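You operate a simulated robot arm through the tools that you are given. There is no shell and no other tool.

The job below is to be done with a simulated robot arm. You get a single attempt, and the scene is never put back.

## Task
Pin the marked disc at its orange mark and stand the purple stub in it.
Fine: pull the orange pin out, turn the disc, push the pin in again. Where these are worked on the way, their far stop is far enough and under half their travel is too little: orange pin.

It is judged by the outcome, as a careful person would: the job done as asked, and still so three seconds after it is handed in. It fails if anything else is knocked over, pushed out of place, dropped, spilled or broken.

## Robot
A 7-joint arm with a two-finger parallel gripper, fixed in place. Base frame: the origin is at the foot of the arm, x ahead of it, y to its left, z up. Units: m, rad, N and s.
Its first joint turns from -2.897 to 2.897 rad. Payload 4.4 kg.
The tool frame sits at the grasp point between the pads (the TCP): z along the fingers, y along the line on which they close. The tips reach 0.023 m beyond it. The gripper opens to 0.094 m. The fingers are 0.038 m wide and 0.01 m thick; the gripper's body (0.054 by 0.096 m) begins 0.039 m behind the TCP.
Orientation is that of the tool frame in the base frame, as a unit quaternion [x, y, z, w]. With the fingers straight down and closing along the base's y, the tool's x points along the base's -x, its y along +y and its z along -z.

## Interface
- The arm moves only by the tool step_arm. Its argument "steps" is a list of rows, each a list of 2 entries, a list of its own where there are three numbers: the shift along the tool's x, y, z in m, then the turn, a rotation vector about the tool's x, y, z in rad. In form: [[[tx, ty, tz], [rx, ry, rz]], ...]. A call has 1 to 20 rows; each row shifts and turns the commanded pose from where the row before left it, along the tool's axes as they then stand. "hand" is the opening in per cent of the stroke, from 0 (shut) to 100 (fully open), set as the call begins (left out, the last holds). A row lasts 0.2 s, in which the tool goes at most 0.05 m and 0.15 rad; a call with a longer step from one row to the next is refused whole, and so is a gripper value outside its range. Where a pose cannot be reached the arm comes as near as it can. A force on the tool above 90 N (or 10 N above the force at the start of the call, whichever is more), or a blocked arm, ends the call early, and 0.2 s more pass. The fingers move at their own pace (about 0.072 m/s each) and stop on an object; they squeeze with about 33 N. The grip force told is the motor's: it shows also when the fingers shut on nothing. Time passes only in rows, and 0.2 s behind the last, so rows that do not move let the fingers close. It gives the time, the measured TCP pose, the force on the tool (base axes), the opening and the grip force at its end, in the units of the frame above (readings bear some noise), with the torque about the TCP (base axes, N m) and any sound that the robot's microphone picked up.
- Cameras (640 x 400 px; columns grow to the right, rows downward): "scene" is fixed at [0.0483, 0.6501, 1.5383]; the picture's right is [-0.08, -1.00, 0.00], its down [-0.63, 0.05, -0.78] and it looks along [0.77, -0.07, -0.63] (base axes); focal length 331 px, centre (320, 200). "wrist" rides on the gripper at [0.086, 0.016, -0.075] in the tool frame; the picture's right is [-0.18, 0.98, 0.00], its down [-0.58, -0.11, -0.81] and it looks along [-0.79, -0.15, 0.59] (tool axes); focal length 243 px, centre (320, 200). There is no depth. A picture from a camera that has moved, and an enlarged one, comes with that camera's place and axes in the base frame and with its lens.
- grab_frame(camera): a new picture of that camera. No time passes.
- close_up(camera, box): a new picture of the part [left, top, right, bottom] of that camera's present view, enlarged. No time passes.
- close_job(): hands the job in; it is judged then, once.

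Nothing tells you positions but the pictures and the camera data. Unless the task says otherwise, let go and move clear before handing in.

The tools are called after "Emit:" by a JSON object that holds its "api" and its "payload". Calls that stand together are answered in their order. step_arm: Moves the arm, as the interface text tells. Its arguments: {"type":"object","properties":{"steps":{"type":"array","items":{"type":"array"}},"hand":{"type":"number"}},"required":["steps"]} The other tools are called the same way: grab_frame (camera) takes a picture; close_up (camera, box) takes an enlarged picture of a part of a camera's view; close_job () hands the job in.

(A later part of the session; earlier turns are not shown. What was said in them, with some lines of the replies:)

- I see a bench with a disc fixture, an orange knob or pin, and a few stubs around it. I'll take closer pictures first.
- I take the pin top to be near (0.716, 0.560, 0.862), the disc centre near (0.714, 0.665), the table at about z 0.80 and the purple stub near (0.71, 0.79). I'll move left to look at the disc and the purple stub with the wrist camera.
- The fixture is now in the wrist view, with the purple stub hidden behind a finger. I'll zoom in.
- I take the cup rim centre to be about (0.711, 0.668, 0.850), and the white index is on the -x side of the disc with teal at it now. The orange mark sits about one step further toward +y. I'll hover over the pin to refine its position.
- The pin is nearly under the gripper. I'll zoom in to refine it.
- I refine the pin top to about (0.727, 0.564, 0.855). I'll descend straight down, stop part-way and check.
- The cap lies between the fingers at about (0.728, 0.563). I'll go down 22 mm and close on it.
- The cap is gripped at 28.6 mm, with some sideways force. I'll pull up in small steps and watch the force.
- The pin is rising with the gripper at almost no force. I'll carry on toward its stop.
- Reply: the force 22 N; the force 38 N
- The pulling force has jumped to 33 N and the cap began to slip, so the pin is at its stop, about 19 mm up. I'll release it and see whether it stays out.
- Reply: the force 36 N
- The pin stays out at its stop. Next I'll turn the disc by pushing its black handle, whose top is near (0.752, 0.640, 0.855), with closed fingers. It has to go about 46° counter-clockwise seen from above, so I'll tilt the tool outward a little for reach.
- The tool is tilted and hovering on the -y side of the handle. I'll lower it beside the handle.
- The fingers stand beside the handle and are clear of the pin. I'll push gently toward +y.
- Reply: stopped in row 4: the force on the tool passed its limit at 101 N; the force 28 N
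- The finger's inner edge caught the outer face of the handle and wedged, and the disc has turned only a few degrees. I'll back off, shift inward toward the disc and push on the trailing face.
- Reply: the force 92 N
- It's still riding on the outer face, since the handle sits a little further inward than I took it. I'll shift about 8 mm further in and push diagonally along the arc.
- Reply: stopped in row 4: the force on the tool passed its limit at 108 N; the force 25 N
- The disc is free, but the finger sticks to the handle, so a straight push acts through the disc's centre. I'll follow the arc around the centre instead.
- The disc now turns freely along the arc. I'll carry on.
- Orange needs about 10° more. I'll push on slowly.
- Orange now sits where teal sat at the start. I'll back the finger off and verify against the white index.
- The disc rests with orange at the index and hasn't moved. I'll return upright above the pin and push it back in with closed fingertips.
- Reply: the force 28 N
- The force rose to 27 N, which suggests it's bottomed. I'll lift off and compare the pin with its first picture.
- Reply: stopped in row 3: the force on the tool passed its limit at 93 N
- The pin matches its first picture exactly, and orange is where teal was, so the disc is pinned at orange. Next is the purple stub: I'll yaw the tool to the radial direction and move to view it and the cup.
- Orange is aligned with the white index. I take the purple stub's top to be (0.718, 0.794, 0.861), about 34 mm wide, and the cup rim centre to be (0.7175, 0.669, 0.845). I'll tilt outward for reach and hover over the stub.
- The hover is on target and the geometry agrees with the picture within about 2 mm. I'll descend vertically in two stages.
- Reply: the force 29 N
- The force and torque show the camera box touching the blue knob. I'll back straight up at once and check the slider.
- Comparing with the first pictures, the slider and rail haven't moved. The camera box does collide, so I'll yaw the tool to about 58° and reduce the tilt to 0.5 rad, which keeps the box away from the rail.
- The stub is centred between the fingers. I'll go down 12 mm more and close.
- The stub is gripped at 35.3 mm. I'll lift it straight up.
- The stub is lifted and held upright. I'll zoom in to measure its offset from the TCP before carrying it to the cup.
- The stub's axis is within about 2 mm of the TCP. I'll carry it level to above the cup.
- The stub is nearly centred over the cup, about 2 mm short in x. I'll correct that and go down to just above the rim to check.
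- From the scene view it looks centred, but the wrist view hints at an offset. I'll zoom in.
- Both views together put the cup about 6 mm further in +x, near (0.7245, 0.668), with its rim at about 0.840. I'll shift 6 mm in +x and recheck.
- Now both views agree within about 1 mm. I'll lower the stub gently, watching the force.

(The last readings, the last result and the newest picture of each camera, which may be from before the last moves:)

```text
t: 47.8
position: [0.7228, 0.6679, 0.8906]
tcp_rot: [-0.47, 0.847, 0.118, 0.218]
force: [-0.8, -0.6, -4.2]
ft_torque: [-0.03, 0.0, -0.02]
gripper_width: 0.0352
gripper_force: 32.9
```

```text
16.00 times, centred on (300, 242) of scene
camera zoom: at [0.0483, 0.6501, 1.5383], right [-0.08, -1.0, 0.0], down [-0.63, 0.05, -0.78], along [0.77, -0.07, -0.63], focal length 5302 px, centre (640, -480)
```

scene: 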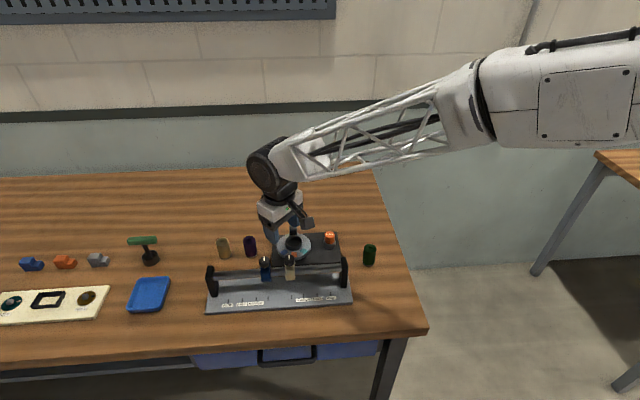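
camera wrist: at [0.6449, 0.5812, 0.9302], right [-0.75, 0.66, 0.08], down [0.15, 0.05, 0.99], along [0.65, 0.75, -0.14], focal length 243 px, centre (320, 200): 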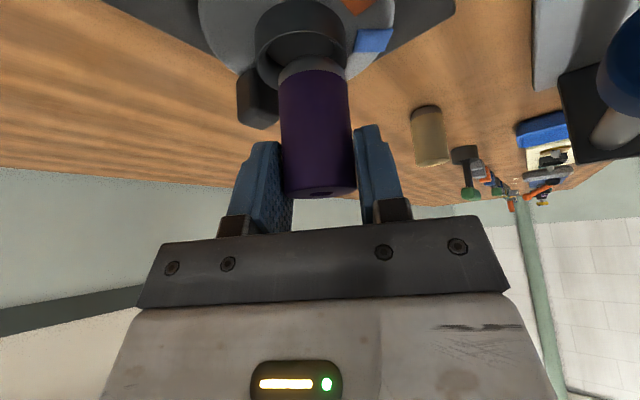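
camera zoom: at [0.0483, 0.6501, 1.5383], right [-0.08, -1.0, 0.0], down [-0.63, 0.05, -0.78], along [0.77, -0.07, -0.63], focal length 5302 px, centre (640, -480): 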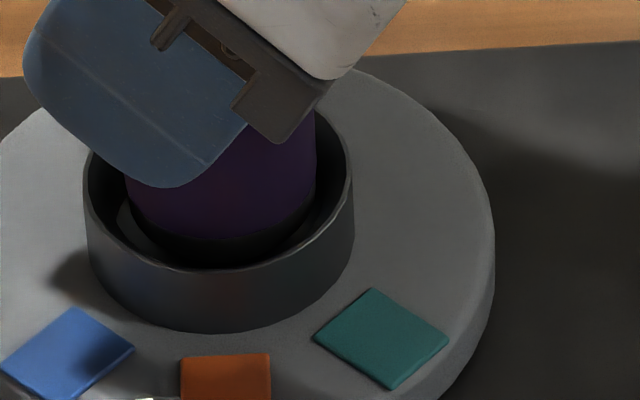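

The stub has entered the cup without contact. I'll continue down to the floor.

Emit:
{"api": "step_arm", "payload": {"steps": [[[0.0012, 0, 0.0022], [0, 0, 0]], [[0.0012, 0, 0.0022], [0, 0, 0]], [[0, 0, 0], [0, 0, 0]]]}}

Emit:
{"api": "step_arm", "payload": {"steps": [[[0.001, 0, 0.0018], [0, 0, 0]], [[0.001, 0, 0.0018], [0, 0, 0]], [[0, 0, 0], [0, 0, 0]]]}}

Emit:
{"api": "close_up", "payload": {"camera": "wrist", "box": [200, 20, 440, 220]}}

Emit:
{"api": "close_up", "payload": {"camera": "scene", "box": [280, 230, 320, 255]}}

```text
t: 48.6
position: [0.7221, 0.6674, 0.8856]
tcp_rot: [-0.47, 0.847, 0.118, 0.218]
force: [0.1, 0.3, -4.3]
ft_torque: [0.03, -0.01, 0.01]
gripper_width: 0.0352
gripper_force: 32.7
```

```text
t: 49.4
position: [0.7239, 0.6667, 0.8819]
tcp_rot: [-0.471, 0.847, 0.118, 0.219]
force: [-6.0, -1.6, 17.7]
ft_torque: [-0.23, 0.29, 0.02]
gripper_width: 0.0352
gripper_force: 33.3
```

```text
2.00 times, centred on (320, 120) of wrist
camera zoom: at [0.6508, 0.5808, 0.9063], right [-0.75, 0.66, 0.08], down [0.15, 0.05, 0.99], along [0.65, 0.75, -0.13], focal length 485 px, centre (320, 360)
```

zoom: 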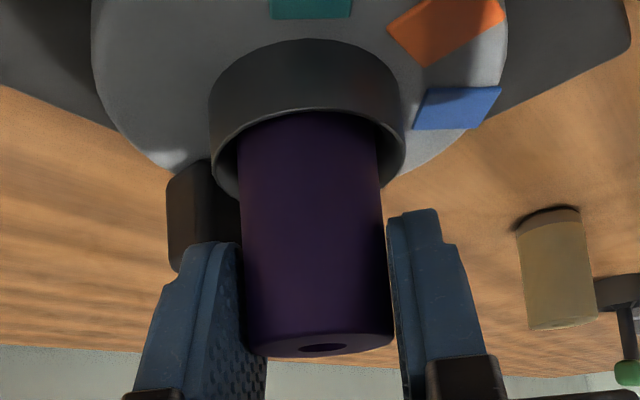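

```text
16.00 times, centred on (300, 242) of scene
camera zoom: at [0.0483, 0.6501, 1.5383], right [-0.08, -1.0, 0.0], down [-0.63, 0.05, -0.78], along [0.77, -0.07, -0.63], focal length 5302 px, centre (640, -480)
```

zoom: 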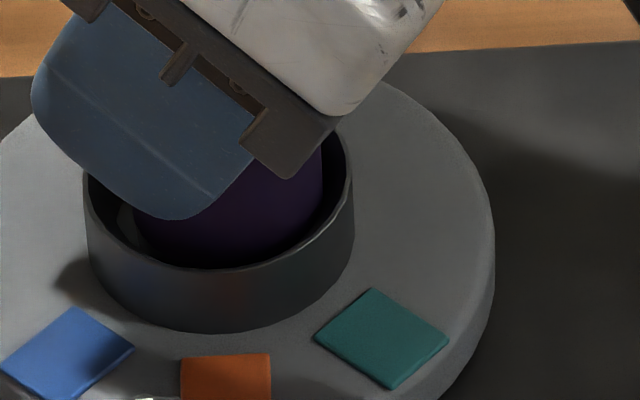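

The upward force shows the stub is on the cup floor, and the fingertips are clear of the rim. I'll relax slightly and open just enough to release.

Emit:
{"api": "step_arm", "payload": {"steps": [[[-0.0005, 0, -0.0009], [0, 0, 0]], [[0, 0, 0], [0, 0, 0]]]}}

Emit:
{"api": "step_arm", "payload": {"steps": [[[0, 0, 0], [0, 0, 0]], [[0, 0, 0], [0, 0, 0]]], "hand": 52}}

Emit:
{"api": "grab_frame", "payload": {"camera": "wrist"}}

Emit:
{"api": "close_up", "payload": {"camera": "scene", "box": [270, 210, 330, 260]}}

```text
t: 50.0
position: [0.7227, 0.6672, 0.8835]
tcp_rot: [-0.471, 0.847, 0.118, 0.219]
force: [1.6, 7.1, 16.2]
ft_torque: [0.38, -0.13, -0.01]
gripper_width: 0.0352
gripper_force: 32.5
```

```text
t: 50.6
position: [0.7232, 0.6651, 0.8813]
tcp_rot: [-0.471, 0.847, 0.119, 0.218]
force: [0.4, 0.3, -0.2]
ft_torque: [-0.01, 0.01, 0.0]
gripper_width: 0.0491
gripper_force: 0.0
```

```text
taken
camera wrist: at [0.6505, 0.5802, 0.9052], right [-0.75, 0.66, 0.08], down [0.15, 0.05, 0.99], along [0.65, 0.75, -0.14], focal length 243 px, centre (320, 200)
```

wrist: 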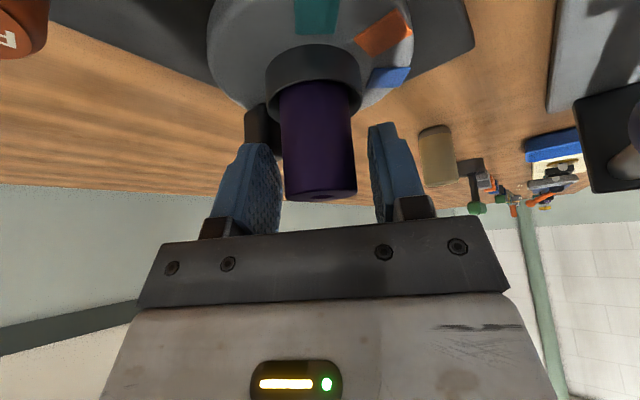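

```text
8.00 times, centred on (300, 235) of scene
camera zoom: at [0.0483, 0.6501, 1.5383], right [-0.08, -1.0, 0.0], down [-0.63, 0.05, -0.78], along [0.77, -0.07, -0.63], focal length 2651 px, centre (480, -80)
```

zoom: 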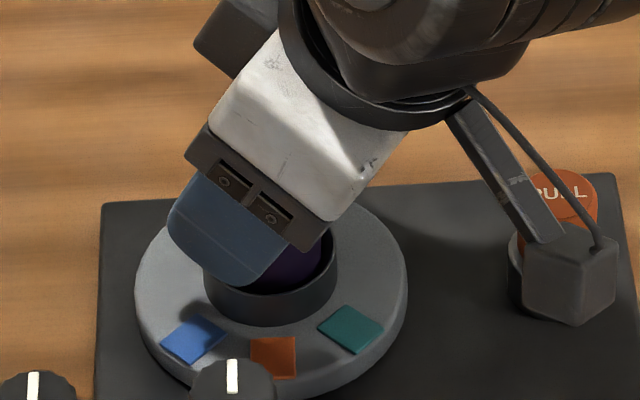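

The stub is released and standing. I'll lift straight up and clear.

Emit:
{"api": "step_arm", "payload": {"steps": [[[-0.0024, 0, -0.0044], [0, 0, 0]], [[-0.0048, 0, -0.0088], [0, 0, 0]], [[-0.0096, 0, -0.0176], [0, 0, 0]], [[-0.0096, 0, -0.0176], [0, 0, 0]], [[-0.0144, 0, -0.0263], [0, 0, 0]], [[-0.0192, 0, -0.0351], [0, 0, 0]], [[0, 0, 0], [0, 0, 0]]]}}

Emit:
{"api": "grab_frame", "payload": {"camera": "scene"}}

Emit:
{"api": "close_up", "payload": {"camera": "scene", "box": [195, 215, 395, 325]}}

```text
t: 52.2
position: [0.7228, 0.6687, 1.0065]
tcp_rot: [-0.471, 0.847, 0.117, 0.217]
force: [0.4, 0.0, -0.7]
ft_torque: [0.02, -0.02, -0.01]
gripper_width: 0.0491
gripper_force: 0.0
```

```text
taken
```

scene: 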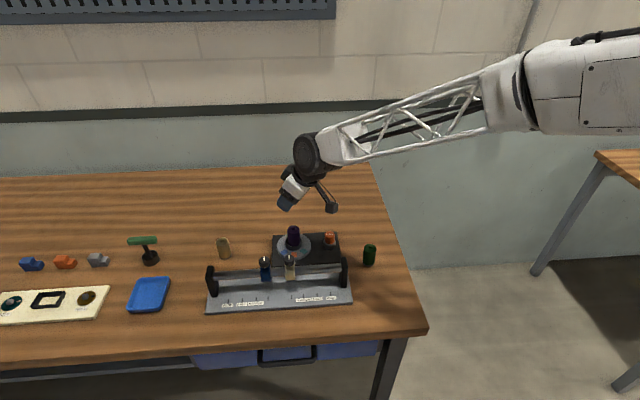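

```text
3.20 times, centred on (295, 270) of scene
camera zoom: at [0.0483, 0.6501, 1.5383], right [-0.08, -1.0, 0.0], down [-0.63, 0.05, -0.78], along [0.77, -0.07, -0.63], focal length 1060 px, centre (400, -24)
```

zoom: 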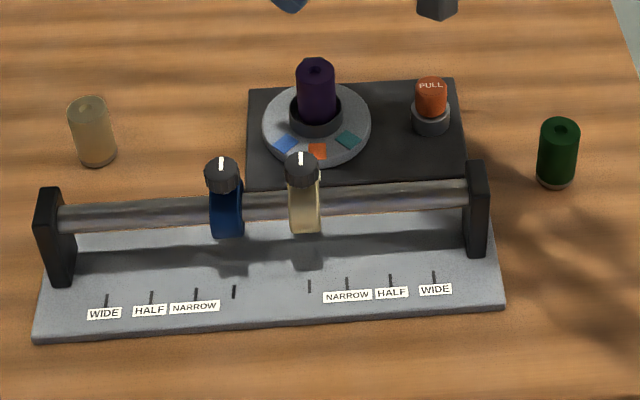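

Emit:
{"api": "close_up", "payload": {"camera": "scene", "box": [260, 220, 350, 280]}}

Emit:
{"api": "close_up", "payload": {"camera": "scene", "box": [305, 220, 355, 255]}}

```text
6.67 times, centred on (305, 250) of scene
camera zoom: at [0.0483, 0.6501, 1.5383], right [-0.08, -1.0, 0.0], down [-0.63, 0.05, -0.78], along [0.77, -0.07, -0.63], focal length 2209 px, centre (420, -133)
```

zoom: 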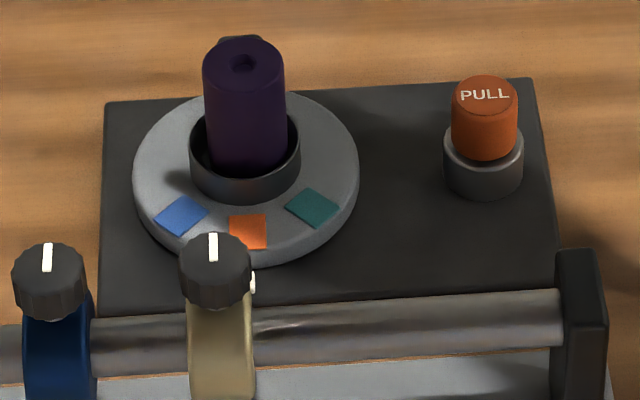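

```text
11.43 times, centred on (330, 238) of scene
camera zoom: at [0.0483, 0.6501, 1.5383], right [-0.08, -1.0, 0.0], down [-0.63, 0.05, -0.78], along [0.77, -0.07, -0.63], focal length 3787 px, centre (206, -229)
```

zoom: 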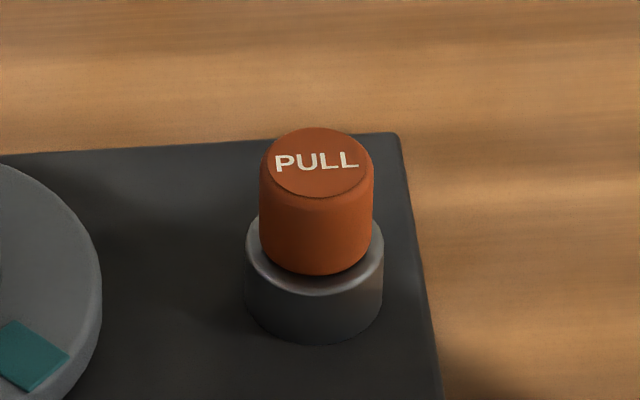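

The purple stub stands upright in the cup, orange is at the index, and the pin is fully in. Nothing else has moved and the arm is clear, so I'm handing the job in.

Emit:
{"api": "close_job", "payload": {}}

```text
The job is handed in.
```

The job is handed in. The disc is pinned with its orange mark at the white index, and the purple stub is standing upright in the cup.

- **Pin:** I pulled it out to its far stop, about 19 mm. After turning the disc I pushed it back in, and it sits exactly as it did in the first pictures.
- **Disc:** it's turned about 45°, so orange is now where teal was at the start. It hadn't moved when I checked after placing the stub.
- **Stub:** I set it down on the cup floor, released it, and moved the arm clear.

While I was lowering toward the stub, the camera box on the gripper touched something, most likely the knob on the blue slider, with about 30 N. I backed off at once. Compared with the first pictures, neither the slider nor the rail has visibly moved.
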